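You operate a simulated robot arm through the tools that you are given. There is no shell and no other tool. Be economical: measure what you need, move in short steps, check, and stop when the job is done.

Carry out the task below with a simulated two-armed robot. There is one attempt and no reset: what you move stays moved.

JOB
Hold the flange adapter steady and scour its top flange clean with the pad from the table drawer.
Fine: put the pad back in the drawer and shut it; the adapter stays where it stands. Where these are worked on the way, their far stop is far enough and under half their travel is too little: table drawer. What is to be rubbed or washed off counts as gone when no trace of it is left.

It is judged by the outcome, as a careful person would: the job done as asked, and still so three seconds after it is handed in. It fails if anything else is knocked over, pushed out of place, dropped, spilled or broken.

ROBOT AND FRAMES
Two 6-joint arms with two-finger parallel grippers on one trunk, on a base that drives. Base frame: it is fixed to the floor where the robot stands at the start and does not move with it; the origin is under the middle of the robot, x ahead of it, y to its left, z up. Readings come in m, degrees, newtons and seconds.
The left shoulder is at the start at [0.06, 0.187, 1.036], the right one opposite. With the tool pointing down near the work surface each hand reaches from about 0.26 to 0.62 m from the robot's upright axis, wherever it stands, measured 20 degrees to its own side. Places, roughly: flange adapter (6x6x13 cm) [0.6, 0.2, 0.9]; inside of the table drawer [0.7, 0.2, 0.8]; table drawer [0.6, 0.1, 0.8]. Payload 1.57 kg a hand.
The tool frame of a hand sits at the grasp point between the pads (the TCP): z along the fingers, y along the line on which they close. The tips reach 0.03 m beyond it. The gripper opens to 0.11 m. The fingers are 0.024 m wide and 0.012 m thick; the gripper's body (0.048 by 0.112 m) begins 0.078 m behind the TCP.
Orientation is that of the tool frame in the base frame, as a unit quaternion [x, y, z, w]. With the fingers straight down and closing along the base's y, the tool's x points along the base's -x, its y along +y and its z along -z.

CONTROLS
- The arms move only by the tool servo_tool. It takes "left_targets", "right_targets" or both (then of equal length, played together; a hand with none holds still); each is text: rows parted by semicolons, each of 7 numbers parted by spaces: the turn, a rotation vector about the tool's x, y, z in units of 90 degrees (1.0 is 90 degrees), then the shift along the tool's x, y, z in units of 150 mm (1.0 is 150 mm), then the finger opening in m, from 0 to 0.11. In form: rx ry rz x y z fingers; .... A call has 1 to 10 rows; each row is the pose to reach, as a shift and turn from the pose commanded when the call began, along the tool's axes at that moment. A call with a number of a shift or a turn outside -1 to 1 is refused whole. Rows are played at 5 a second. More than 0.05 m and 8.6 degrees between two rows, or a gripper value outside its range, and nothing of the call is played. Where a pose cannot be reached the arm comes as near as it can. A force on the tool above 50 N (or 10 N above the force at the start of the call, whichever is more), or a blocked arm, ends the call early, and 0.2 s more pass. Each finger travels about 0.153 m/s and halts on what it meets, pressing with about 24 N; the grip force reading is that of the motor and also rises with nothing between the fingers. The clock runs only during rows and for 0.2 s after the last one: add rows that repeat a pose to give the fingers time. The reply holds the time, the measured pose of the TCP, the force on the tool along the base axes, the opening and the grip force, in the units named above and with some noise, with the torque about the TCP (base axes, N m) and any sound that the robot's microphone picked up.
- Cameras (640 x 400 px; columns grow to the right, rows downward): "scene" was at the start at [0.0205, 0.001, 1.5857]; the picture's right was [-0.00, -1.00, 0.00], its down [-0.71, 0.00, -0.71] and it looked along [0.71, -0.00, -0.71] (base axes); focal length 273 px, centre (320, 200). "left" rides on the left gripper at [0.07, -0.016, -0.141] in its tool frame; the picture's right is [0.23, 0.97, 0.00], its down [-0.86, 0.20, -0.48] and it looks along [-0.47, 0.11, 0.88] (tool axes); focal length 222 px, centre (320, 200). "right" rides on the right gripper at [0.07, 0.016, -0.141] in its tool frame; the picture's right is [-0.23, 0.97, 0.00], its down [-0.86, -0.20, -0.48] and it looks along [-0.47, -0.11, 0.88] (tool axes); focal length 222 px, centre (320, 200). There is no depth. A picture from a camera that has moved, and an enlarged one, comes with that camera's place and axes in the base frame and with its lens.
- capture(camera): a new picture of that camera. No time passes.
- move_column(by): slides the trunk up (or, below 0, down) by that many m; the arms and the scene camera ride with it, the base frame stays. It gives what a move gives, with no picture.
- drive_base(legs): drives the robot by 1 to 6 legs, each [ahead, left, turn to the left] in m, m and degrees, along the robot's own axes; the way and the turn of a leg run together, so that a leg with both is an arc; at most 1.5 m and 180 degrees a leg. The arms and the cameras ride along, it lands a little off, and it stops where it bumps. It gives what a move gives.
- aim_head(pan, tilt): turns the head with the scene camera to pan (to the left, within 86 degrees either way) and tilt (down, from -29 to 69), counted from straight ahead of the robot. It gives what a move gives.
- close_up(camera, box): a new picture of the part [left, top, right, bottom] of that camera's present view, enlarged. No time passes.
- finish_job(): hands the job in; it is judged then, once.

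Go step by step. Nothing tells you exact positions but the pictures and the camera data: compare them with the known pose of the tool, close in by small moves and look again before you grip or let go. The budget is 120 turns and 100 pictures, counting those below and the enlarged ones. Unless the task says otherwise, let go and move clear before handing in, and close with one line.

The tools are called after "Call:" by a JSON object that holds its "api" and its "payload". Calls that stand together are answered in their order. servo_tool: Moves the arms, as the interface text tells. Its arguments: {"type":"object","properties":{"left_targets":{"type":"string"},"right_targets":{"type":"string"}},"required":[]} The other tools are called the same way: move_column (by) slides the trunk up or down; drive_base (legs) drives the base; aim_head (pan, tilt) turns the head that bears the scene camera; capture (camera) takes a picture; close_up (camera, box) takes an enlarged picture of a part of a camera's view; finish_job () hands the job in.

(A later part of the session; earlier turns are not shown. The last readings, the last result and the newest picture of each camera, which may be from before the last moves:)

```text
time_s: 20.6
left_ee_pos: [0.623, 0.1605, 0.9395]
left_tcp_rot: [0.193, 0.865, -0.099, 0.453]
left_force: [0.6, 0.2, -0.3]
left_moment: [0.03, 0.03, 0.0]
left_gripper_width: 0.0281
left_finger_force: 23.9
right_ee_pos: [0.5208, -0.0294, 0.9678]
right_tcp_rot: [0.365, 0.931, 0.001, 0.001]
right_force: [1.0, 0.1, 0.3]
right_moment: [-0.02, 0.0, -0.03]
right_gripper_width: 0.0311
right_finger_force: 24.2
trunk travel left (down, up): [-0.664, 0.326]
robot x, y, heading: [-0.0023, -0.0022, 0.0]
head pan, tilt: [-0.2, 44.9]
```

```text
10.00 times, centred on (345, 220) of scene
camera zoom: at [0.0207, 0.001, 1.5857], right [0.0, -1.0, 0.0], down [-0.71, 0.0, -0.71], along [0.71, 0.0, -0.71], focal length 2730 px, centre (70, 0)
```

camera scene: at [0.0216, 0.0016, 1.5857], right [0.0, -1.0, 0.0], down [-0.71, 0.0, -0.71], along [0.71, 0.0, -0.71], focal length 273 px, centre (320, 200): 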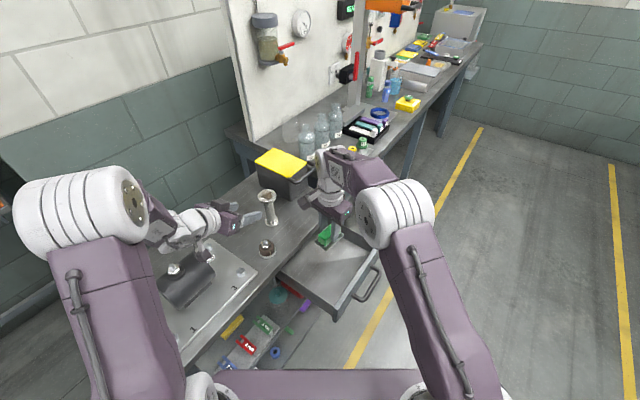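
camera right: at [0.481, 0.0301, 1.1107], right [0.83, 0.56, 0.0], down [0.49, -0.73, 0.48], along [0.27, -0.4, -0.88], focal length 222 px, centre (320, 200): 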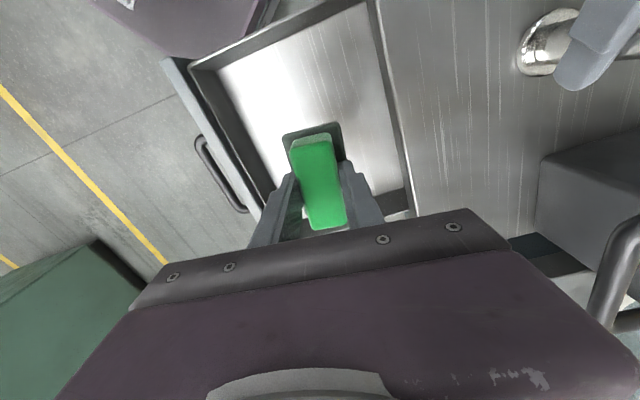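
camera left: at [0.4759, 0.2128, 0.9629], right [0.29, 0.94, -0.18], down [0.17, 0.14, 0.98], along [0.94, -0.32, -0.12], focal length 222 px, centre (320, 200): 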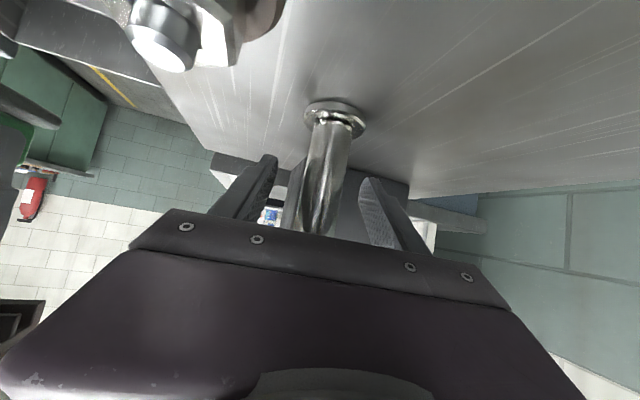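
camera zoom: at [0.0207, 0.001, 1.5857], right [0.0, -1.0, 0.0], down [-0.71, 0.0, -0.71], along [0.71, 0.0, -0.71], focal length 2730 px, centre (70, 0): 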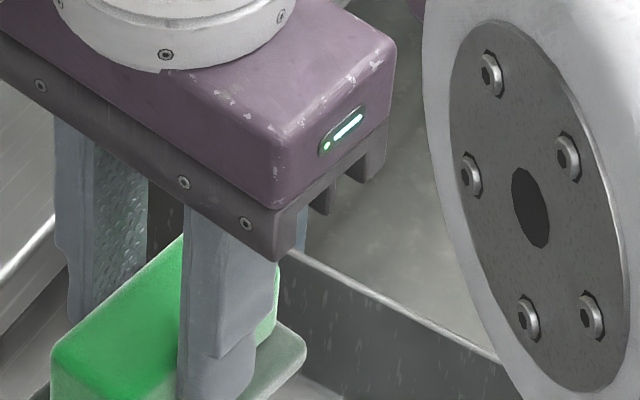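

Call:
{"api": "close_up", "payload": {"camera": "scene", "box": [240, 180, 290, 220]}}

Call:
{"api": "close_up", "payload": {"camera": "scene", "box": [310, 200, 370, 260]}}

```text
10.00 times, centred on (265, 200) of scene
camera zoom: at [0.0207, 0.001, 1.5857], right [0.0, -1.0, 0.0], down [-0.71, 0.0, -0.71], along [0.71, 0.0, -0.71], focal length 2730 px, centre (870, 200)
```

zoom: 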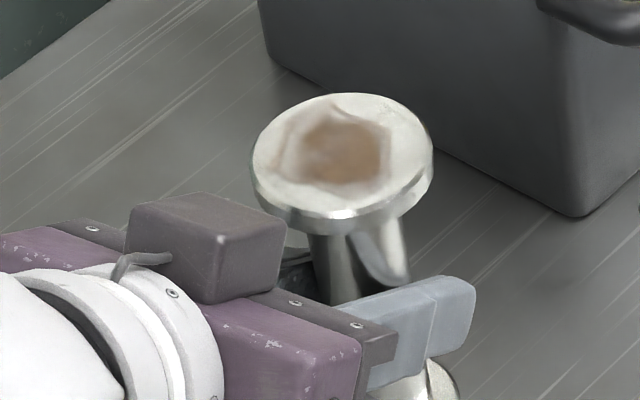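

```text
6.67 times, centred on (340, 230) of scene
camera zoom: at [0.0207, 0.001, 1.5857], right [0.0, -1.0, 0.0], down [-0.71, 0.0, -0.71], along [0.71, 0.0, -0.71], focal length 1820 px, centre (187, 0)
```

zoom: 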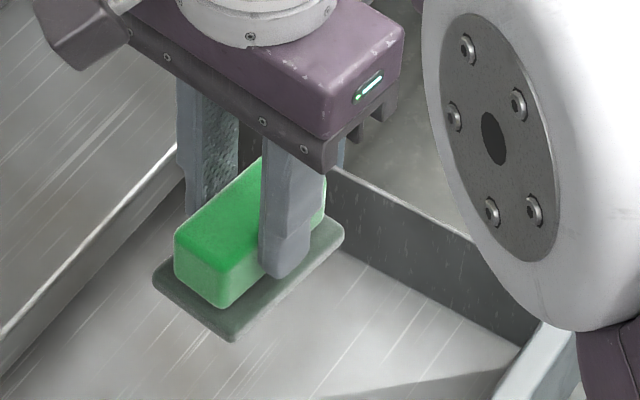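

The flange top centre is at (0.622, 0.1625, 1.006), the stain is about 4 cm wide, and the pad sheet is 7.4×4.7 cm. I raise the pad and turn it so its long axis points toward the left hand, then come over the flange.

Call:
{"api": "servo_tool", "payload": {"right_targets": "0 0 -0.04 0.02 0.03 -0.25 0.01; 0 0 -0.08 0.06 0.12 -0.5 0.01; 0 0 -0.12 0.1 0.25 -0.7 0.01; 0 0 -0.16 0.15 0.4 -0.85 0.01; 0 0 -0.2 0.2 0.53 -0.95 0.01"}}

Call:
{"api": "capture", "payload": {"camera": "scene"}}

```text
time_s: 21.8
left_ee_pos: [0.6213, 0.1618, 0.9404]
left_tcp_rot: [0.192, 0.866, -0.099, 0.451]
left_force: [0.8, -0.2, -0.5]
left_moment: [0.02, 0.01, 0.0]
left_gripper_width: 0.0281
left_finger_force: 24.0
right_ee_pos: [0.51, 0.0281, 1.0962]
right_tcp_rot: [0.214, 0.977, 0.0, 0.002]
right_force: [-0.8, 0.4, -0.5]
right_moment: [-0.01, 0.0, 0.04]
right_gripper_width: 0.0311
right_finger_force: 23.9
right hand out of reach, approached as far as the arm can: row 3, 4, 5
trunk travel left (down, up): [-0.664, 0.326]
robot x, y, heading: [-0.0023, -0.0062, 0.0]
head pan, tilt: [-0.2, 44.9]
```

```text
58 pictures are left
camera scene: at [0.0194, 0.0015, 1.5857], right [0.0, -1.0, 0.0], down [-0.7, 0.0, -0.71], along [0.71, 0.0, -0.7], focal length 273 px, centre (320, 200)
```

scene: 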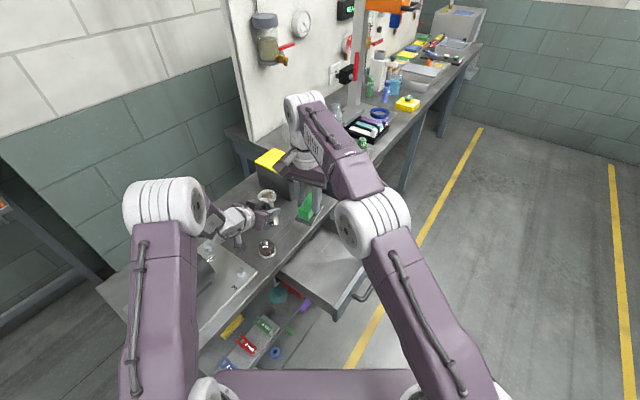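

The right arm cannot reach the flange from this stance. I'll release the neck, back the left hand out, raise the trunk, then turn the robot left and re-grip.

Call:
{"api": "servo_tool", "payload": {"left_targets": "0 0 0 0 0 0 0.05; 0 0 0 0 0 0 0.07; 0 0 0 0 0 0 0.07; 0 0 0 0 0 -0.2 0.07; 0 0 0 0 0 -0.45 0.07; 0 0 0 0 0 -0.7 0.07; 0 0 0 0 0 -0.95 0.07", "right_targets": "0 0 0 0 0 0 0.01; 0 0 0 0 0 0 0.01; 0 0 0 0 0 0 0.01; 0 0 0 0 -0.1 0 0.01; 0 0 0 0 -0.2 0 0.01; 0 0 0 0 -0.3 0 0.01; 0 0 0 0 -0.4 0 0.01"}}

Call:
{"api": "aim_head", "payload": {"pan": 0, "tilt": 69}}

Call:
{"api": "capture", "payload": {"camera": "scene"}}

```text
time_s: 23.4
left_ee_pos: [0.511, 0.208, 1.0221]
left_tcp_rot: [0.193, 0.865, -0.099, 0.453]
left_force: [0.3, 0.4, -0.3]
left_moment: [0.01, -0.03, 0.05]
left_gripper_width: 0.07
left_finger_force: 0.1
right_ee_pos: [0.4838, -0.0301, 1.0947]
right_tcp_rot: [0.214, 0.977, 0.001, 0.002]
right_force: [-0.9, 0.8, -1.2]
right_moment: [0.0, -0.04, 0.0]
right_gripper_width: 0.031
right_finger_force: 23.9
trunk travel left (down, up): [-0.664, 0.326]
robot x, y, heading: [0.0012, -0.0003, -0.0]
head pan, tilt: [-0.2, 44.9]
```

```text
time_s: 24.3
left_ee_pos: [0.5121, 0.2098, 1.0215]
left_tcp_rot: [0.193, 0.866, -0.099, 0.451]
left_force: [-0.7, -0.1, -0.1]
left_moment: [0.01, -0.02, 0.01]
left_gripper_width: 0.0699
left_finger_force: 0.1
right_ee_pos: [0.4855, -0.028, 1.0943]
right_tcp_rot: [0.213, 0.977, 0.0, 0.001]
right_force: [0.2, 0.0, -0.4]
right_moment: [0.05, -0.01, 0.04]
right_gripper_width: 0.0308
right_finger_force: 23.7
trunk travel left (down, up): [-0.664, 0.326]
robot x, y, heading: [0.0003, -0.0016, 0.2]
head pan, tilt: [0.0, 68.8]
```

```text
57 pictures are left
camera scene: at [-0.0046, 0.0014, 1.5567], right [0.0, -1.0, 0.0], down [-0.93, 0.0, -0.36], along [0.36, 0.0, -0.93], focal length 273 px, centre (320, 200)
```

scene: 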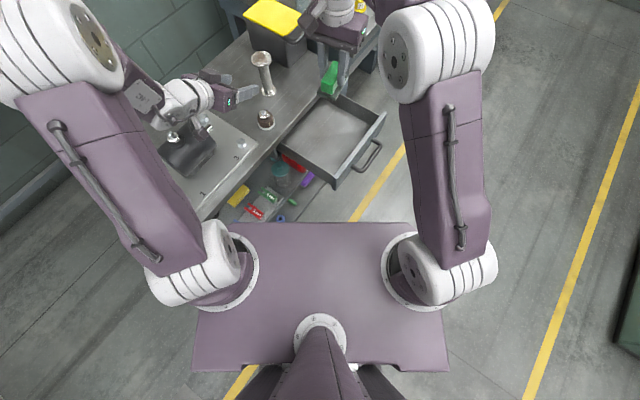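

Call:
{"api": "move_column", "payload": {"by": 0.18}}

Call:
{"api": "drive_base", "payload": {"legs": [[0, 0, 40]]}}

Call:
{"api": "aim_head", "payload": {"pan": -25, "tilt": 50}}

Call:
{"api": "capture", "payload": {"camera": "scene"}}

```text
time_s: 26.3
left_ee_pos: [0.5125, 0.2102, 1.2]
left_tcp_rot: [0.193, 0.865, -0.099, 0.452]
left_force: [-0.2, 0.3, -0.4]
left_moment: [0.0, 0.01, -0.04]
left_gripper_width: 0.0699
left_finger_force: 0.0
right_ee_pos: [0.4861, -0.0281, 1.2731]
right_tcp_rot: [0.214, 0.977, -0.001, 0.001]
right_force: [0.2, -0.9, -0.1]
right_moment: [0.02, 0.02, 0.01]
right_gripper_width: 0.0311
right_finger_force: 23.6
trunk travel left (down, up): [-0.844, 0.146]
robot x, y, heading: [-0.0007, 0.0021, -0.1]
head pan, tilt: [0.0, 68.8]
```

```text
time_s: 28.6
left_ee_pos: [0.2577, 0.4891, 1.2009]
left_tcp_rot: [-0.116, 0.879, 0.062, 0.458]
left_force: [-0.5, 0.6, -0.1]
left_moment: [0.01, 0.0, 0.02]
left_gripper_width: 0.0701
left_finger_force: 0.0
right_ee_pos: [0.3913, 0.2904, 1.2734]
right_tcp_rot: [-0.133, 0.991, 0.001, 0.001]
right_force: [0.3, 0.4, -0.7]
right_moment: [0.01, -0.03, 0.0]
right_gripper_width: 0.0308
right_finger_force: 23.9
trunk travel left (down, up): [-0.844, 0.146]
robot x, y, heading: [0.0018, 0.0035, 39.9]
head pan, tilt: [0.0, 68.8]
```

```text
time_s: 29.4
left_ee_pos: [0.2587, 0.4901, 1.201]
left_tcp_rot: [-0.115, 0.879, 0.061, 0.459]
left_force: [1.1, -0.3, 0.8]
left_moment: [0.01, 0.04, 0.0]
left_gripper_width: 0.0701
left_finger_force: 0.1
right_ee_pos: [0.3892, 0.2908, 1.2754]
right_tcp_rot: [-0.133, 0.991, 0.001, 0.001]
right_force: [0.5, -0.3, -0.6]
right_moment: [0.01, 0.01, -0.01]
right_gripper_width: 0.0311
right_finger_force: 23.9
trunk travel left (down, up): [-0.844, 0.146]
robot x, y, heading: [0.0013, 0.0001, 40.0]
head pan, tilt: [-25.0, 50.0]
```

```text
56 pictures are left
camera scene: at [0.0272, -0.017, 1.7586], right [0.26, -0.97, 0.0], down [-0.74, -0.2, -0.64], along [0.62, 0.17, -0.77], focal length 273 px, centre (320, 200)
```

scene: 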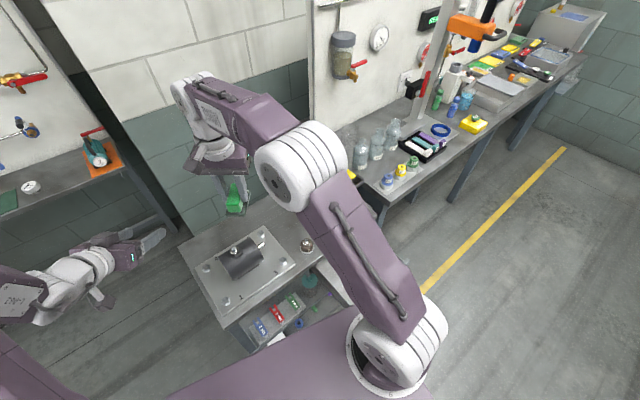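

The turn went cleanly. I swing the pad over past the adapter side first, then bring the left hand back around.

Call:
{"api": "servo_tool", "payload": {"right_targets": "0 0 0.089 -0.09 -0.19 0 0.01; 0 0 0.178 -0.18 -0.38 0 0.01; 0 0 0.267 -0.27 -0.58 0 0.01; 0 0 0.356 -0.36 -0.77 0 0.01; 0 0 0.444 -0.45 -0.96 0 0.01"}}

Call:
{"api": "servo_tool", "payload": {"right_targets": "0 0 0 -0.2 -0.08 0 0.01; 0 0 0 -0.4 -0.17 0 0.01; 0 0 0 -0.6 -0.25 0 0.01; 0 0 0 -0.8 -0.34 0 0.01; 0 0 0 -0.99 -0.42 0 0.01", "left_targets": "0.073 0 0.051 -0.05 -0.19 0.1 0.07; 0.146 0 0.101 -0.09 -0.38 0.2 0.07; 0.219 0 0.152 -0.14 -0.56 0.3 0.07; 0.292 0 0.202 -0.18 -0.75 0.4 0.07; 0.365 0 0.253 -0.23 -0.94 0.5 0.07"}}

Call:
{"api": "capture", "payload": {"camera": "scene"}}

```text
time_s: 30.6
left_ee_pos: [0.2607, 0.4887, 1.2003]
left_tcp_rot: [-0.116, 0.879, 0.062, 0.458]
left_force: [-0.5, -1.0, -0.3]
left_moment: [-0.02, 0.01, 0.02]
left_gripper_width: 0.0702
left_finger_force: 0.0
right_ee_pos: [0.4966, 0.1685, 1.2742]
right_tcp_rot: [0.215, 0.977, 0.001, 0.0]
right_force: [-0.5, -0.1, 0.4]
right_moment: [0.03, 0.03, 0.0]
right_gripper_width: 0.0309
right_finger_force: 24.3
trunk travel left (down, up): [-0.844, 0.146]
robot x, y, heading: [-0.0013, 0.0001, 40.2]
head pan, tilt: [-25.0, 50.0]
```

```text
time_s: 31.8
left_ee_pos: [0.3793, 0.3741, 1.1858]
left_tcp_rot: [0.193, 0.866, -0.1, 0.451]
left_force: [0.5, -1.2, 0.3]
left_moment: [0.01, 0.07, 0.02]
left_gripper_width: 0.0697
left_finger_force: 0.1
right_ee_pos: [0.6046, 0.0491, 1.2745]
right_tcp_rot: [0.213, 0.977, 0.0, -0.001]
right_force: [0.7, 0.2, -0.6]
right_moment: [0.03, 0.05, 0.0]
right_gripper_width: 0.0308
right_finger_force: 24.2
trunk travel left (down, up): [-0.844, 0.146]
robot x, y, heading: [-0.001, -0.0006, 40.0]
head pan, tilt: [-25.0, 50.0]
```

```text
55 pictures are left
camera scene: at [0.0316, -0.0187, 1.7585], right [0.26, -0.97, 0.0], down [-0.74, -0.2, -0.64], along [0.62, 0.17, -0.77], focal length 273 px, centre (320, 200)
```

scene: 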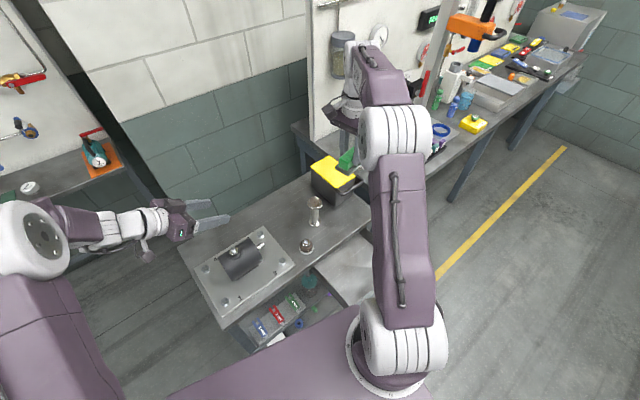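

Call:
{"api": "servo_tool", "payload": {"left_targets": "0 0 0 -0.02 -0.14 0.22 0.07; 0 0 0 -0.04 -0.28 0.44 0.07; 0 0 0 -0.06 -0.42 0.66 0.07; 0 0 0 -0.08 -0.55 0.89 0.07"}}

Call:
{"api": "servo_tool", "payload": {"left_targets": "0 0 0 0.063 -0.012 0.22 0.07; 0 0 0 0.126 -0.025 0.44 0.07; 0 0 0 0.19 -0.037 0.66 0.07; 0 0 0 0.253 -0.05 0.874 0.07"}}

Call:
{"api": "capture", "payload": {"camera": "left"}}

Call:
{"api": "close_up", "payload": {"camera": "scene", "box": [240, 170, 360, 270]}}

```text
time_s: 32.8
left_ee_pos: [0.4469, 0.2459, 1.1156]
left_tcp_rot: [0.192, 0.866, -0.099, 0.451]
left_force: [0.0, 0.3, -0.2]
left_moment: [0.01, 0.03, 0.02]
left_gripper_width: 0.0699
left_finger_force: 0.0
right_ee_pos: [0.6036, 0.0494, 1.2751]
right_tcp_rot: [0.214, 0.977, 0.001, 0.0]
right_force: [0.1, 0.5, -0.6]
right_moment: [0.01, 0.0, 0.0]
right_gripper_width: 0.0308
right_finger_force: 23.5
trunk travel left (down, up): [-0.844, 0.146]
robot x, y, heading: [-0.0001, -0.0005, 40.2]
head pan, tilt: [-25.0, 50.0]
```

```text
time_s: 33.8
left_ee_pos: [0.5189, 0.2084, 1.012]
left_tcp_rot: [0.19, 0.866, -0.099, 0.451]
left_force: [-0.2, 0.5, -0.2]
left_moment: [0.0, 0.03, -0.01]
left_gripper_width: 0.07
left_finger_force: 0.0
right_ee_pos: [0.6026, 0.05, 1.2757]
right_tcp_rot: [0.214, 0.977, 0.001, -0.001]
right_force: [0.5, 0.0, -0.2]
right_moment: [0.0, -0.01, 0.0]
right_gripper_width: 0.0311
right_finger_force: 24.3
trunk travel left (down, up): [-0.844, 0.146]
robot x, y, heading: [0.0015, -0.0005, 40.0]
head pan, tilt: [-25.0, 50.0]
```

```text
54 pictures are left
camera left: at [0.3726, 0.2597, 1.0356], right [0.29, 0.94, -0.19], down [0.17, 0.14, 0.97], along [0.94, -0.32, -0.12], focal length 222 px, centre (320, 200)
```

left: 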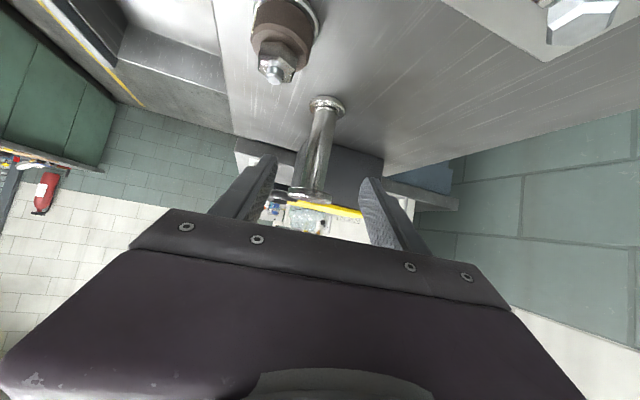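

```text
4.00 times, centred on (300, 220) of scene
camera zoom: at [0.0288, -0.0171, 1.7586], right [0.26, -0.97, 0.0], down [-0.74, -0.2, -0.64], along [0.62, 0.17, -0.77], focal length 1092 px, centre (400, 120)
```

zoom: 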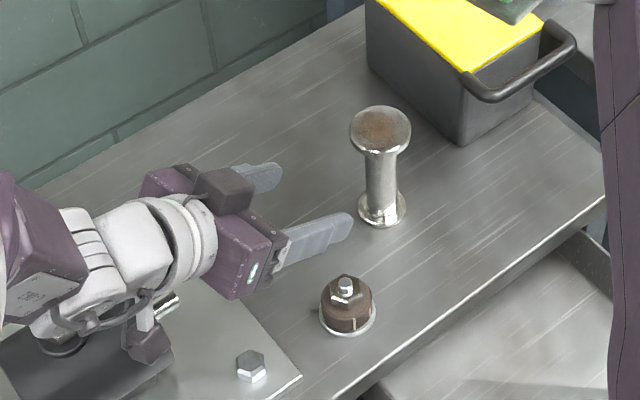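

Call:
{"api": "servo_tool", "payload": {"left_targets": "0 0 0 -0.02 0.01 0.22 0.07; 0 0 0 -0.033 0.01 0.45 0.07; 0 0 0 -0.033 0.01 0.67 0.07; 0 0 0 -0.033 0.01 0.89 0.07"}}

Call:
{"api": "capture", "payload": {"camera": "left"}}

Call:
{"api": "close_up", "payload": {"camera": "scene", "box": [260, 170, 360, 270]}}

```text
time_s: 34.8
left_ee_pos: [0.5958, 0.1743, 0.9613]
left_tcp_rot: [0.191, 0.866, -0.099, 0.451]
left_force: [-0.1, -0.4, 0.3]
left_moment: [-0.01, 0.0, 0.01]
left_gripper_width: 0.0702
left_finger_force: 0.0
left hand out of reach, approached as far as the arm can: row 4
right_ee_pos: [0.6012, 0.0497, 1.2766]
right_tcp_rot: [0.214, 0.977, 0.001, 0.001]
right_force: [-0.2, 0.2, -0.1]
right_moment: [0.01, -0.01, 0.01]
right_gripper_width: 0.0309
right_finger_force: 23.9
trunk travel left (down, up): [-0.844, 0.146]
robot x, y, heading: [-0.0019, 0.0004, 40.0]
head pan, tilt: [-25.0, 50.0]
```

```text
52 pictures are left
camera left: at [0.4495, 0.2257, 0.9849], right [0.29, 0.94, -0.18], down [0.17, 0.14, 0.98], along [0.94, -0.32, -0.12], focal length 222 px, centre (320, 200)
```

left: 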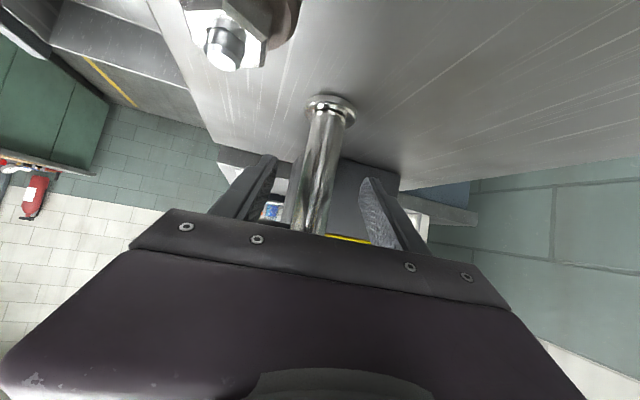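

```text
4.00 times, centred on (310, 220) of scene
camera zoom: at [0.027, -0.0173, 1.7586], right [0.26, -0.97, 0.0], down [-0.74, -0.2, -0.64], along [0.62, 0.17, -0.77], focal length 1092 px, centre (360, 120)
```

zoom: 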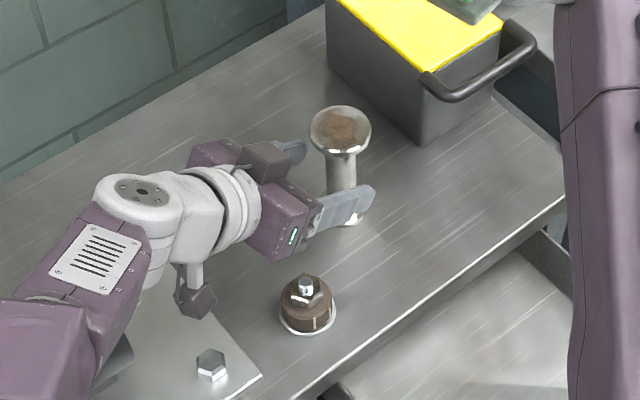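

The left arm falls about 3.5 cm short. I back off and shift the base 6 cm parallel to the table edge, which helps both arms.

Call:
{"api": "servo_tool", "payload": {"left_targets": "0 0 0 0 0 -0.2 0.07; 0 0 0 0 0 -0.4 0.07; 0 0 0 0 0 -0.6 0.07; 0 0 0 0 0 -0.8 0.07"}}

Call:
{"api": "drive_base", "payload": {"legs": [[0.015, -0.058, 0]]}}

Call:
{"api": "capture", "payload": {"camera": "left"}}

Call:
{"api": "capture", "payload": {"camera": "scene"}}

```text
time_s: 35.8
left_ee_pos: [0.5055, 0.2156, 1.0289]
left_tcp_rot: [0.193, 0.865, -0.101, 0.452]
left_force: [-0.1, -0.1, 0.1]
left_moment: [-0.01, 0.04, -0.01]
left_gripper_width: 0.0699
left_finger_force: 0.1
right_ee_pos: [0.6017, 0.0511, 1.276]
right_tcp_rot: [0.214, 0.977, 0.001, 0.001]
right_force: [0.1, -0.3, 0.9]
right_moment: [0.01, -0.03, -0.01]
right_gripper_width: 0.031
right_finger_force: 24.1
trunk travel left (down, up): [-0.844, 0.146]
robot x, y, heading: [0.0014, 0.0007, 40.2]
head pan, tilt: [-25.0, 50.0]
```

```text
time_s: 36.8
left_ee_pos: [0.551, 0.1846, 1.0307]
left_tcp_rot: [0.191, 0.865, -0.101, 0.454]
left_force: [-0.2, 0.7, 1.1]
left_moment: [0.0, -0.04, -0.02]
left_gripper_width: 0.07
left_finger_force: 0.1
right_ee_pos: [0.6449, 0.0211, 1.2793]
right_tcp_rot: [0.212, 0.977, -0.001, 0.003]
right_force: [0.1, 1.4, -0.1]
right_moment: [-0.06, -0.06, -0.01]
right_gripper_width: 0.0309
right_finger_force: 24.0
trunk travel left (down, up): [-0.844, 0.146]
robot x, y, heading: [0.0484, -0.0373, 40.2]
head pan, tilt: [-25.0, 50.0]
```

```text
50 pictures are left
camera left: at [0.4032, 0.2364, 1.0539], right [0.29, 0.94, -0.19], down [0.17, 0.14, 0.98], along [0.94, -0.32, -0.11], focal length 222 px, centre (320, 200)
```

left: 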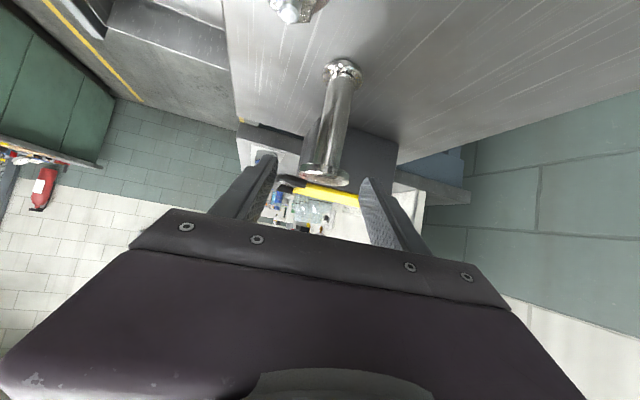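

```text
49 pictures are left
camera scene: at [0.0675, -0.0457, 1.7588], right [0.26, -0.97, 0.0], down [-0.74, -0.2, -0.65], along [0.62, 0.17, -0.76], focal length 273 px, centre (320, 200)
```

scene: 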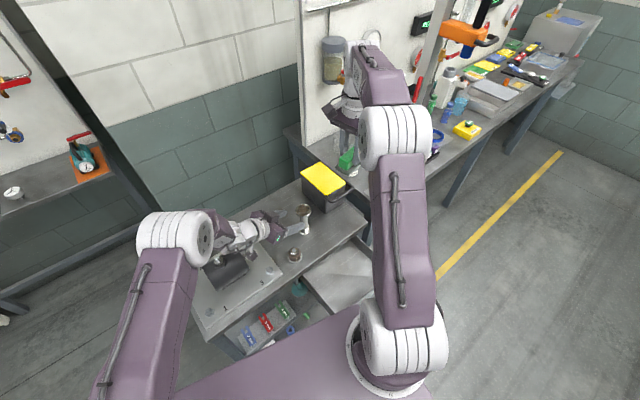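

Call:
{"api": "servo_tool", "payload": {"left_targets": "0 0 0 0.11 0.03 0 0.07; 0 0 0 0.216 0.061 0 0.07; 0 0 0 0.216 0.061 0.2 0.07; 0 0 0 0.216 0.061 0.4 0.07; 0 0 0 0.216 0.061 0.58 0.07; 0 0 0 0.216 0.061 0.75 0.07"}}

Call:
{"api": "capture", "payload": {"camera": "left"}}

Call:
{"api": "close_up", "payload": {"camera": "scene", "box": [250, 170, 350, 270]}}

```text
time_s: 38.2
left_ee_pos: [0.624, 0.1607, 0.9389]
left_tcp_rot: [0.191, 0.866, -0.099, 0.451]
left_force: [0.4, 0.8, 0.3]
left_moment: [0.0, 0.01, -0.02]
left_gripper_width: 0.0699
left_finger_force: 0.0
right_ee_pos: [0.6511, 0.0171, 1.2756]
right_tcp_rot: [0.213, 0.977, 0.001, 0.0]
right_force: [0.4, -0.5, -0.4]
right_moment: [-0.01, -0.01, 0.01]
right_gripper_width: 0.0312
right_finger_force: 23.9
trunk travel left (down, up): [-0.844, 0.146]
robot x, y, heading: [0.0516, -0.034, 40.2]
head pan, tilt: [-25.0, 50.0]
```

```text
48 pictures are left
camera left: at [0.4779, 0.2117, 0.9634], right [0.29, 0.94, -0.19], down [0.17, 0.14, 0.97], along [0.94, -0.32, -0.12], focal length 222 px, centre (320, 200)
```

left: 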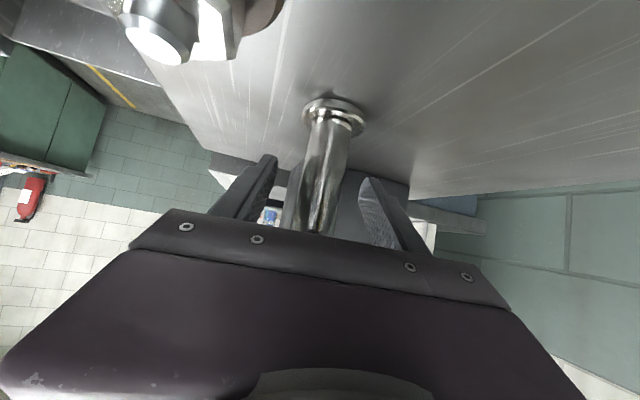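

```text
4.00 times, centred on (300, 220) of scene
camera zoom: at [0.0778, -0.0525, 1.7586], right [0.26, -0.97, 0.0], down [-0.74, -0.2, -0.64], along [0.62, 0.17, -0.77], focal length 1092 px, centre (400, 120)
```

zoom: 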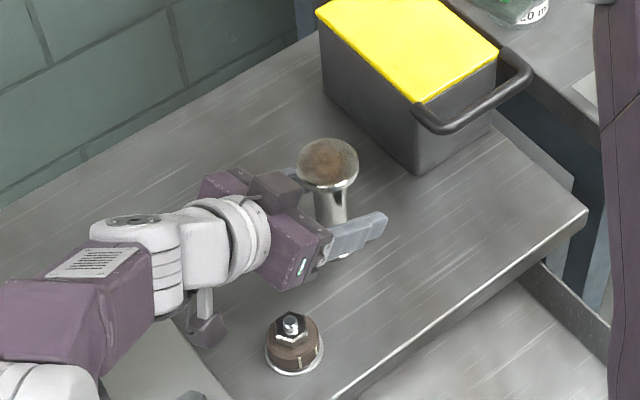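

Call:
{"api": "servo_tool", "payload": {"left_targets": "0 0 0 0 0 0 0.05; 0 0 0 0 0 0 0.035; 0 0 0 0 0 0 0.025; 0 0 0 0 0 0 0.01; 0 0 0 0 0 0 0.01; 0 0 0 0 0 0 0.01", "right_targets": "0 0 0 0.1 0.15 0.05 0.01; 0 0 0 0.2 0.3 0.15 0.01; 0 0 0 0.3 0.45 0.3 0.01; 0 0 0 0.4 0.6 0.5 0.01; 0 0 0 0.48 0.72 0.7 0.01; 0 0 0 0.545 0.8 0.87 0.01"}}

Call:
{"api": "capture", "payload": {"camera": "scene"}}

Call:
{"api": "capture", "payload": {"camera": "right"}}

```text
time_s: 39.6
left_ee_pos: [0.6257, 0.161, 0.9398]
left_tcp_rot: [0.191, 0.866, -0.099, 0.452]
left_force: [0.0, -0.2, 0.7]
left_moment: [0.0, -0.07, -0.03]
left_gripper_width: 0.0279
left_finger_force: 23.8
right_ee_pos: [0.6266, 0.1639, 1.1457]
right_tcp_rot: [0.212, 0.977, 0.001, 0.001]
right_force: [0.6, 0.7, -1.4]
right_moment: [-0.04, -0.01, -0.01]
right_gripper_width: 0.031
right_finger_force: 24.1
trunk travel left (down, up): [-0.844, 0.146]
robot x, y, heading: [0.0474, -0.0337, 40.3]
head pan, tilt: [-25.0, 50.0]
```

```text
46 pictures are left
camera scene: at [0.0763, -0.0509, 1.7587], right [0.26, -0.97, 0.0], down [-0.74, -0.2, -0.64], along [0.62, 0.17, -0.77], focal length 273 px, centre (320, 200)
```

scene: 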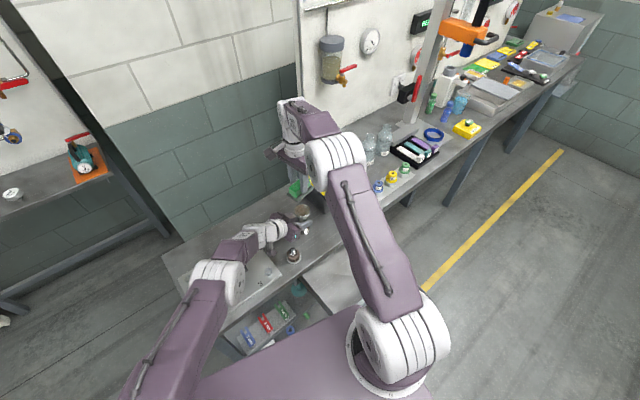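

```text
45 pictures are left
camera right: at [0.5702, 0.2068, 1.2873], right [0.61, 0.79, 0.0], down [0.69, -0.54, 0.48], along [0.38, -0.29, -0.88], focal length 222 px, centre (320, 200)
```

right: 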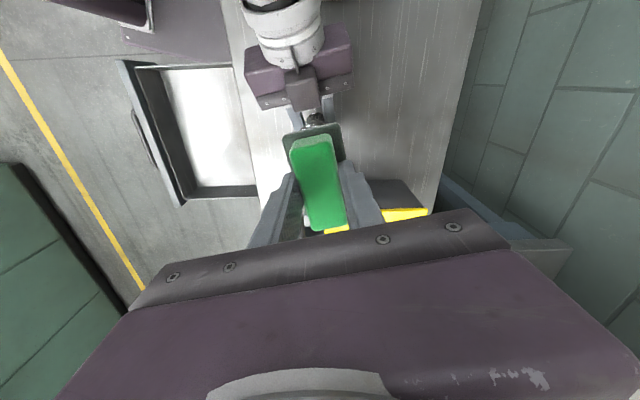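

Call:
{"api": "close_up", "payload": {"camera": "scene", "box": [270, 170, 340, 240]}}

Call:
{"api": "close_up", "payload": {"camera": "right", "box": [240, 40, 400, 240]}}

```text
5.71 times, centred on (305, 205) of scene
camera zoom: at [0.0763, -0.0509, 1.7587], right [0.26, -0.97, 0.0], down [-0.74, -0.2, -0.64], along [0.62, 0.17, -0.77], focal length 1560 px, centre (406, 171)
```

zoom: 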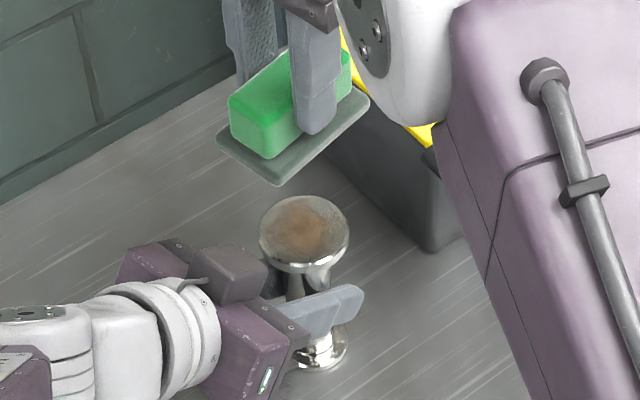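

```text
2.00 times, centred on (320, 140) of right
camera zoom: at [0.5702, 0.2068, 1.2873], right [0.61, 0.79, 0.0], down [0.69, -0.54, 0.48], along [0.38, -0.29, -0.88], focal length 444 px, centre (320, 320)
```

zoom: 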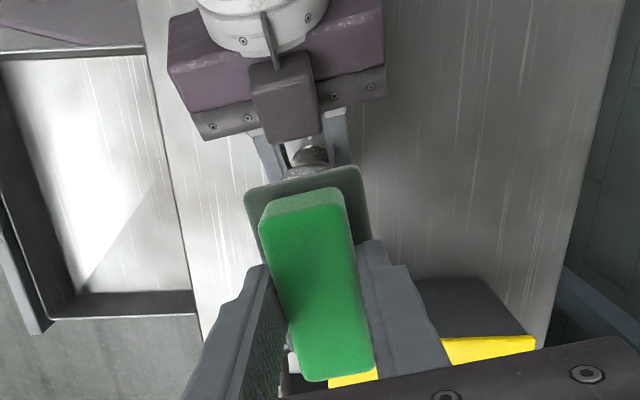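

Call:
{"api": "servo_tool", "payload": {"right_targets": "0 0 0 -0.03 -0.016 0.2 0.01; 0 0 0 -0.03 -0.016 0.4 0.01; 0 0 0 -0.03 -0.016 0.54 0.01"}}

Call:
{"api": "close_up", "payload": {"camera": "scene", "box": [270, 170, 340, 240]}}

Call:
{"api": "close_up", "payload": {"camera": "right", "box": [240, 40, 400, 240]}}

```text
time_s: 40.4
left_ee_pos: [0.6237, 0.1603, 0.9401]
left_tcp_rot: [0.192, 0.866, -0.1, 0.451]
left_force: [-0.3, 0.3, 1.0]
left_moment: [-0.04, -0.04, -0.01]
left_gripper_width: 0.0279
left_finger_force: 24.3
right_ee_pos: [0.627, 0.1582, 1.0657]
right_tcp_rot: [0.213, 0.977, 0.001, 0.0]
right_force: [0.6, -0.5, 0.2]
right_moment: [0.04, 0.04, -0.03]
right_gripper_width: 0.031
right_finger_force: 24.1
trunk travel left (down, up): [-0.844, 0.146]
robot x, y, heading: [0.0477, -0.0359, 40.1]
head pan, tilt: [-25.0, 50.0]
```

```text
5.71 times, centred on (305, 205) of scene
camera zoom: at [0.0764, -0.0516, 1.7586], right [0.26, -0.97, 0.0], down [-0.74, -0.2, -0.64], along [0.62, 0.17, -0.77], focal length 1560 px, centre (406, 171)
```

zoom: 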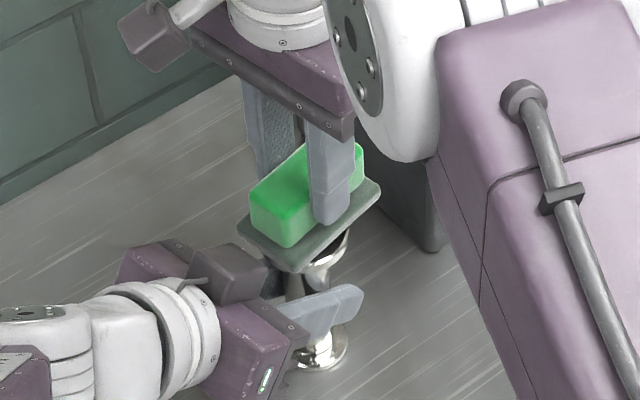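

```text
2.00 times, centred on (320, 140) of right
camera zoom: at [0.5709, 0.2011, 1.208], right [0.61, 0.79, 0.0], down [0.69, -0.54, 0.48], along [0.38, -0.29, -0.88], focal length 444 px, centre (320, 320)
```

zoom: 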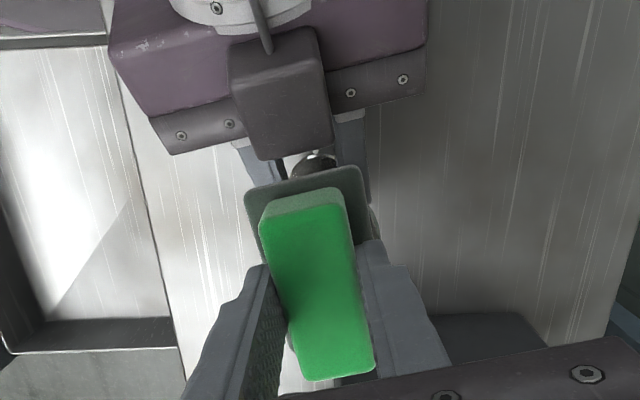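

Call:
{"api": "servo_tool", "payload": {"right_targets": "0 0 0 0 0 0.02 0.01; 0 0 0 0 0 0.04 0.01; 0 0 0 0 0 0.055 0.01; 0 0 0 0 0 0.07 0.01"}}

```text
time_s: 41.4
left_ee_pos: [0.6223, 0.162, 0.9407]
left_tcp_rot: [0.19, 0.866, -0.099, 0.451]
left_force: [9.0, -0.7, -5.6]
left_moment: [0.1, -0.01, 0.14]
left_gripper_width: 0.028
left_finger_force: 24.2
right_ee_pos: [0.6282, 0.157, 1.0563]
right_tcp_rot: [0.213, 0.977, 0.001, 0.001]
right_force: [-6.8, 0.9, 16.0]
right_moment: [0.0, 0.38, -0.02]
right_gripper_width: 0.0312
right_finger_force: 24.0
trunk travel left (down, up): [-0.844, 0.146]
robot x, y, heading: [0.0471, -0.0332, 40.4]
head pan, tilt: [-25.0, 50.0]
```

Contact with the flange is made at about 16 N. Now I scour with cross strokes.

Call:
{"api": "servo_tool", "payload": {"right_targets": "0 0 0 0 0.07 0 0.01; 0 0 0 0 0.13 0 0.01; 0 0 0 0 0.04 0 0.01; 0 0 0 0 -0.06 0 0.01; 0 0 0 0 -0.13 0 0.01; 0 0 0 0.02 -0.06 0 0.01; 0 0 0 0.02 0.04 0 0.01; 0 0 0 0.02 0.13 0 0.01; 0 0 0 0.02 0.04 0 0.01; 0 0 0 0.02 -0.06 0 0.01"}}

Call:
{"api": "servo_tool", "payload": {"right_targets": "0 0 0 0 -0.06 0 0.01; 0 0 0 0 0.04 0 0.01; 0 0 0 -0.06 0.1 0 0.01; 0 0 0 -0.1 0 0 0.01; 0 0 0 -0.02 0 0 0.01; 0 0 0 0.01 0 0 0.01; 0 0 0 0.01 0.12 0 0.01; 0 0 0 -0.05 0.16 0 0.01; 0 0 0 -0.1 0.1 0 0.01; 0 0 0 0 0.06 0 0.01"}}

```text
time_s: 43.6
left_ee_pos: [0.622, 0.1582, 0.9413]
left_tcp_rot: [0.192, 0.866, -0.1, 0.451]
left_force: [-3.4, -9.5, -6.3]
left_moment: [0.47, -0.15, 0.06]
left_gripper_width: 0.0274
left_finger_force: 24.0
right_ee_pos: [0.6209, 0.1506, 1.0557]
right_tcp_rot: [0.213, 0.977, 0.003, 0.002]
right_force: [2.5, 10.5, 20.4]
right_moment: [0.61, -0.05, -0.05]
right_gripper_width: 0.0309
right_finger_force: 24.5
trunk travel left (down, up): [-0.844, 0.146]
robot x, y, heading: [0.0485, -0.0288, 40.1]
head pan, tilt: [-25.0, 50.0]
```

```text
time_s: 45.8
left_ee_pos: [0.6241, 0.1603, 0.9413]
left_tcp_rot: [0.191, 0.865, -0.099, 0.453]
left_force: [-1.3, -0.1, 7.2]
left_moment: [-0.15, -0.22, 0.01]
left_gripper_width: 0.0273
left_finger_force: 23.7
right_ee_pos: [0.6253, 0.1562, 1.0542]
right_tcp_rot: [0.213, 0.977, 0.001, 0.001]
right_force: [0.5, 0.0, 0.0]
right_moment: [-0.04, -0.04, -0.02]
right_gripper_width: 0.0312
right_finger_force: 24.0
trunk travel left (down, up): [-0.844, 0.146]
robot x, y, heading: [0.0485, -0.0335, 40.1]
head pan, tilt: [-25.0, 50.0]
```

The contact force dropped, so I lift the pad and inspect the flange.

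Call:
{"api": "servo_tool", "payload": {"right_targets": "0 0 0 0 0 -0.2 0.01; 0 0 0 0 0 -0.4 0.01; 0 0 0 0 0 -0.65 0.01"}}

Call:
{"api": "close_up", "payload": {"camera": "scene", "box": [280, 190, 330, 240]}}

Call:
{"api": "capture", "payload": {"camera": "left"}}

```text
time_s: 46.6
left_ee_pos: [0.6238, 0.1606, 0.9416]
left_tcp_rot: [0.191, 0.865, -0.099, 0.453]
left_force: [2.6, -0.8, 11.5]
left_moment: [-0.25, -0.44, 0.03]
left_gripper_width: 0.0277
left_finger_force: 24.4
right_ee_pos: [0.6261, 0.1565, 1.152]
right_tcp_rot: [0.213, 0.977, 0.001, 0.001]
right_force: [0.2, -0.2, 0.0]
right_moment: [0.0, 0.03, -0.01]
right_gripper_width: 0.0309
right_finger_force: 23.8
trunk travel left (down, up): [-0.844, 0.146]
robot x, y, heading: [0.0488, -0.0373, 40.2]
head pan, tilt: [-25.0, 50.0]
```

```text
8.00 times, centred on (305, 215) of scene
camera zoom: at [0.0744, -0.0528, 1.7587], right [0.26, -0.97, 0.0], down [-0.74, -0.2, -0.64], along [0.62, 0.17, -0.77], focal length 2184 px, centre (440, 80)
```

zoom: 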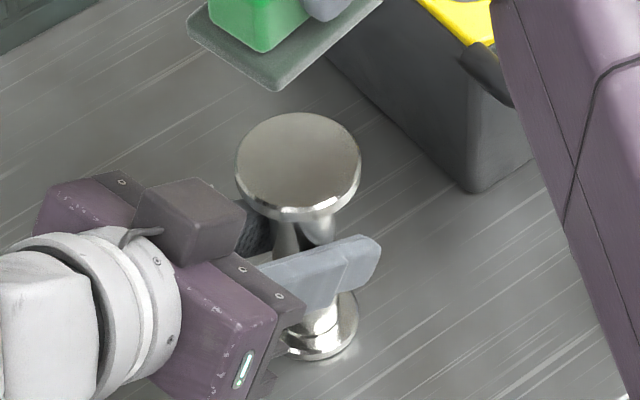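

```text
39 pictures are left
camera left: at [0.4771, 0.2116, 0.9656], right [0.29, 0.94, -0.18], down [0.17, 0.14, 0.98], along [0.94, -0.32, -0.12], focal length 222 px, centre (320, 200)
```

left: 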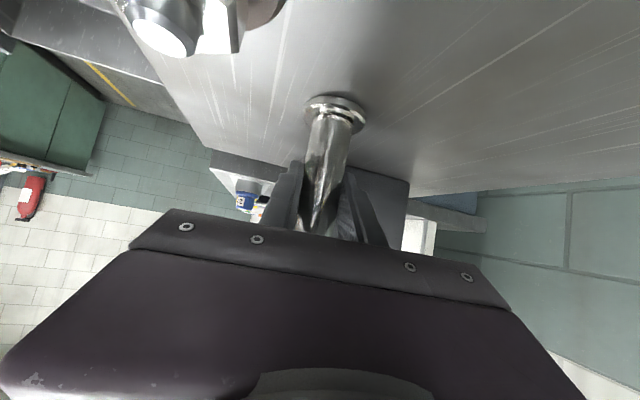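

Call:
{"api": "close_up", "payload": {"camera": "scene", "box": [293, 198, 317, 216]}}

Call:
{"api": "close_up", "payload": {"camera": "right", "box": [260, 60, 380, 180]}}

```text
16.00 times, centred on (305, 207) of scene
camera zoom: at [0.0744, -0.0528, 1.7587], right [0.26, -0.97, 0.0], down [-0.74, -0.2, -0.64], along [0.62, 0.17, -0.77], focal length 4367 px, centre (560, 88)
```

zoom: 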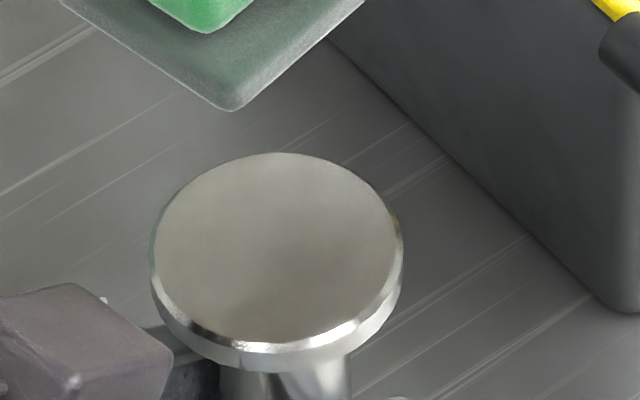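

```text
3.33 times, centred on (320, 120) of right
camera zoom: at [0.5688, 0.1989, 1.2941], right [0.61, 0.79, 0.0], down [0.69, -0.54, 0.48], along [0.38, -0.29, -0.88], focal length 740 px, centre (320, 467)
```

zoom: 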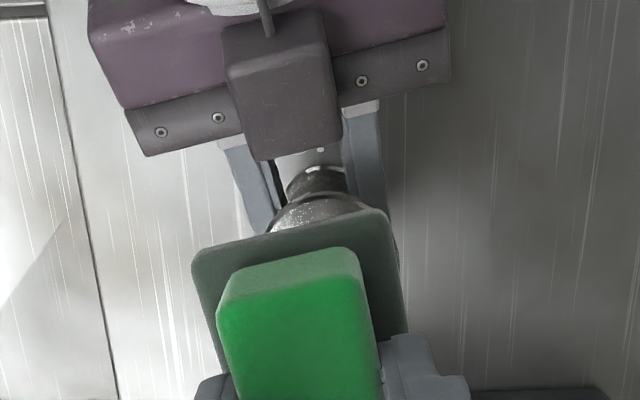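

It looks almost clean, though a faint tint may remain. I'll do another firm round to be sure.

Call:
{"api": "servo_tool", "payload": {"right_targets": "0 0 0 0 0 0.25 0.01; 0 0 0 0 0 0.5 0.01; 0 0 0 0 0 0.62 0.01; 0 0 0 0 0 0.65 0.01; 0 0 0 0 0 0.67 0.01; 0 0 0 0 0 0.69 0.01"}}

```text
time_s: 48.0
left_ee_pos: [0.6236, 0.1605, 0.942]
left_tcp_rot: [0.191, 0.866, -0.098, 0.452]
left_force: [16.7, 6.6, 0.9]
left_moment: [-0.22, -0.32, 0.08]
left_gripper_width: 0.0276
left_finger_force: 23.6
right_ee_pos: [0.6259, 0.1582, 1.0505]
right_tcp_rot: [0.213, 0.977, 0.004, 0.003]
right_force: [-3.0, -4.8, 39.0]
right_moment: [-0.32, 0.1, 0.0]
right_gripper_width: 0.0315
right_finger_force: 23.4
trunk travel left (down, up): [-0.844, 0.146]
robot x, y, heading: [0.0499, -0.0347, 39.6]
head pan, tilt: [-25.0, 50.0]
```

Call:
{"api": "servo_tool", "payload": {"right_targets": "0 0 0 0 0.04 -0.016 0.01; 0 0 0 0.02 0.12 -0.016 0.01; 0 0 0 0.02 0.16 -0.016 0.01; 0 0 0 0.02 0.06 -0.016 0.01; 0 0 0 0.02 -0.04 -0.016 0.01; 0 0 0 0.02 -0.12 -0.016 0.01; 0 0 0 -0.02 -0.06 -0.016 0.01; 0 0 0 -0.05 0.04 -0.016 0.01; 0 0 0 -0.02 0.14 -0.016 0.01; 0 0 0 0.01 0.04 -0.016 0.01"}}

Call:
{"api": "servo_tool", "payload": {"right_targets": "0 0 0 0 -0.08 0 0.01; 0 0 0 -0.04 -0.14 0 0.01; 0 0 0 -0.08 -0.06 0 0.01; 0 0 0 -0.08 0.04 0 0.01; 0 0 0 -0.04 0.1 0 0.01; 0 0 0 0.01 0.1 0 0.01; 0 0 0 0.01 0 0 0.01; 0 0 0 0.01 -0.1 0 0.01; 0 0 0 0.01 -0.02 0 0.01; 0 0 0 0 0 0 0.01"}}

```text
time_s: 50.2
left_ee_pos: [0.6231, 0.1598, 0.9415]
left_tcp_rot: [0.192, 0.865, -0.099, 0.452]
left_force: [-5.6, -5.6, 7.5]
left_moment: [-0.04, 0.07, -0.12]
left_gripper_width: 0.0274
left_finger_force: 23.7
right_ee_pos: [0.6256, 0.1612, 1.0503]
right_tcp_rot: [0.213, 0.977, 0.003, 0.001]
right_force: [0.9, 2.6, 5.8]
right_moment: [0.03, 0.07, -0.05]
right_gripper_width: 0.031
right_finger_force: 23.9
trunk travel left (down, up): [-0.844, 0.146]
robot x, y, heading: [0.0487, -0.0317, 40.2]
head pan, tilt: [-25.0, 50.0]
```

```text
time_s: 52.4
left_ee_pos: [0.6229, 0.1607, 0.9426]
left_tcp_rot: [0.192, 0.865, -0.1, 0.452]
left_force: [-2.3, -0.3, 8.8]
left_moment: [-0.11, 0.13, -0.07]
left_gripper_width: 0.0273
left_finger_force: 23.9
right_ee_pos: [0.6264, 0.1632, 1.0523]
right_tcp_rot: [0.213, 0.977, 0.001, 0.001]
right_force: [-0.3, -0.3, 0.0]
right_moment: [0.02, 0.0, 0.01]
right_gripper_width: 0.031
right_finger_force: 24.3
trunk travel left (down, up): [-0.844, 0.146]
robot x, y, heading: [0.0493, -0.0349, 40.1]
head pan, tilt: [-25.0, 50.0]
```

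Call:
{"api": "servo_tool", "payload": {"right_targets": "0 0 0 0 0 -0.2 0.01; 0 0 0 0 0 -0.45 0.01; 0 0 0 -0.25 0 -0.65 0.01; 0 0 0 -0.45 0 -0.65 0.01; 0 0 0 -0.6 0 -0.65 0.01"}}

Call:
{"api": "close_up", "payload": {"camera": "right", "box": [260, 40, 380, 160]}}

Call:
{"api": "close_up", "payload": {"camera": "scene", "box": [293, 198, 317, 216]}}

```text
time_s: 53.6
left_ee_pos: [0.6223, 0.1609, 0.9419]
left_tcp_rot: [0.192, 0.866, -0.099, 0.451]
left_force: [-1.7, 1.1, 9.1]
left_moment: [-0.07, -0.13, -0.02]
left_gripper_width: 0.0276
left_finger_force: 24.2
right_ee_pos: [0.6861, 0.1128, 1.148]
right_tcp_rot: [0.213, 0.977, 0.002, 0.002]
right_force: [0.0, -0.1, -0.3]
right_moment: [0.06, 0.02, 0.02]
right_gripper_width: 0.031
right_finger_force: 23.9
right hand out of reach, approached as far as the arm can: row 4, 5
trunk travel left (down, up): [-0.844, 0.146]
robot x, y, heading: [0.0489, -0.0326, 39.7]
head pan, tilt: [-25.0, 50.0]
```

```text
3.33 times, centred on (320, 100) of right
camera zoom: at [0.6301, 0.1569, 1.2897], right [0.61, 0.79, 0.0], down [0.69, -0.54, 0.48], along [0.38, -0.29, -0.88], focal length 740 px, centre (320, 533)
```

zoom: 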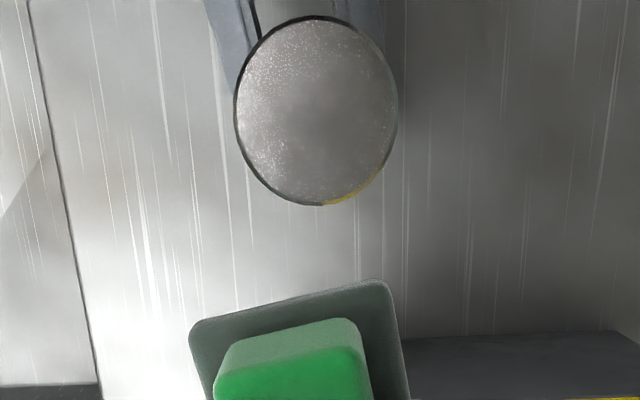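

```text
16.00 times, centred on (305, 207) of scene
camera zoom: at [0.0739, -0.053, 1.7586], right [0.26, -0.97, 0.0], down [-0.74, -0.2, -0.64], along [0.62, 0.17, -0.77], focal length 4367 px, centre (560, 88)
```

zoom: 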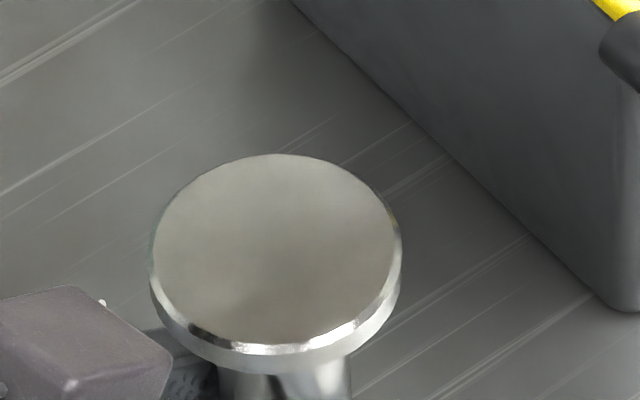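

The flange is clean; the yellow at its rim is only the bin's reflection. I let go of the adapter and back the left hand out.

Call:
{"api": "servo_tool", "payload": {"left_targets": "0 0 0 0 0 0 0.04; 0 0 0 0 0 0 0.06; 0 0 0 0 0 0 0.07; 0 0 0 0 0 0 0.07; 0 0 0 0 0 -0.2 0.07; 0 0 0 0 0 -0.45 0.07; 0 0 0 0 0 -0.7 0.07; 0 0 0 0 0 -0.95 0.07"}}

Call:
{"api": "close_up", "payload": {"camera": "scene", "box": [220, 160, 380, 280]}}

```text
time_s: 55.4
left_ee_pos: [0.518, 0.208, 1.0211]
left_tcp_rot: [0.192, 0.865, -0.1, 0.453]
left_force: [-0.4, -1.2, 0.3]
left_moment: [0.01, -0.01, 0.04]
left_gripper_width: 0.0702
left_finger_force: 0.1
right_ee_pos: [0.6863, 0.1152, 1.1477]
right_tcp_rot: [0.212, 0.977, 0.001, 0.001]
right_force: [-0.1, -0.2, -0.5]
right_moment: [0.0, -0.02, 0.01]
right_gripper_width: 0.031
right_finger_force: 23.7
trunk travel left (down, up): [-0.844, 0.146]
robot x, y, heading: [0.0487, -0.0329, 40.2]
head pan, tilt: [-25.0, 50.0]
```

```text
3.33 times, centred on (300, 220) of scene
camera zoom: at [0.0746, -0.0513, 1.7586], right [0.26, -0.97, 0.0], down [-0.74, -0.2, -0.64], along [0.62, 0.17, -0.77], focal length 910 px, centre (387, 133)
```

zoom: 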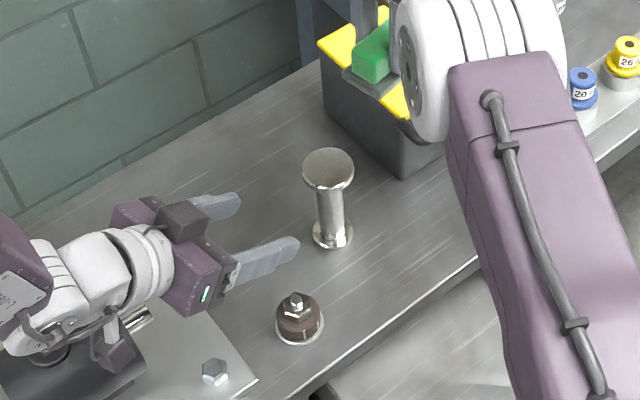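

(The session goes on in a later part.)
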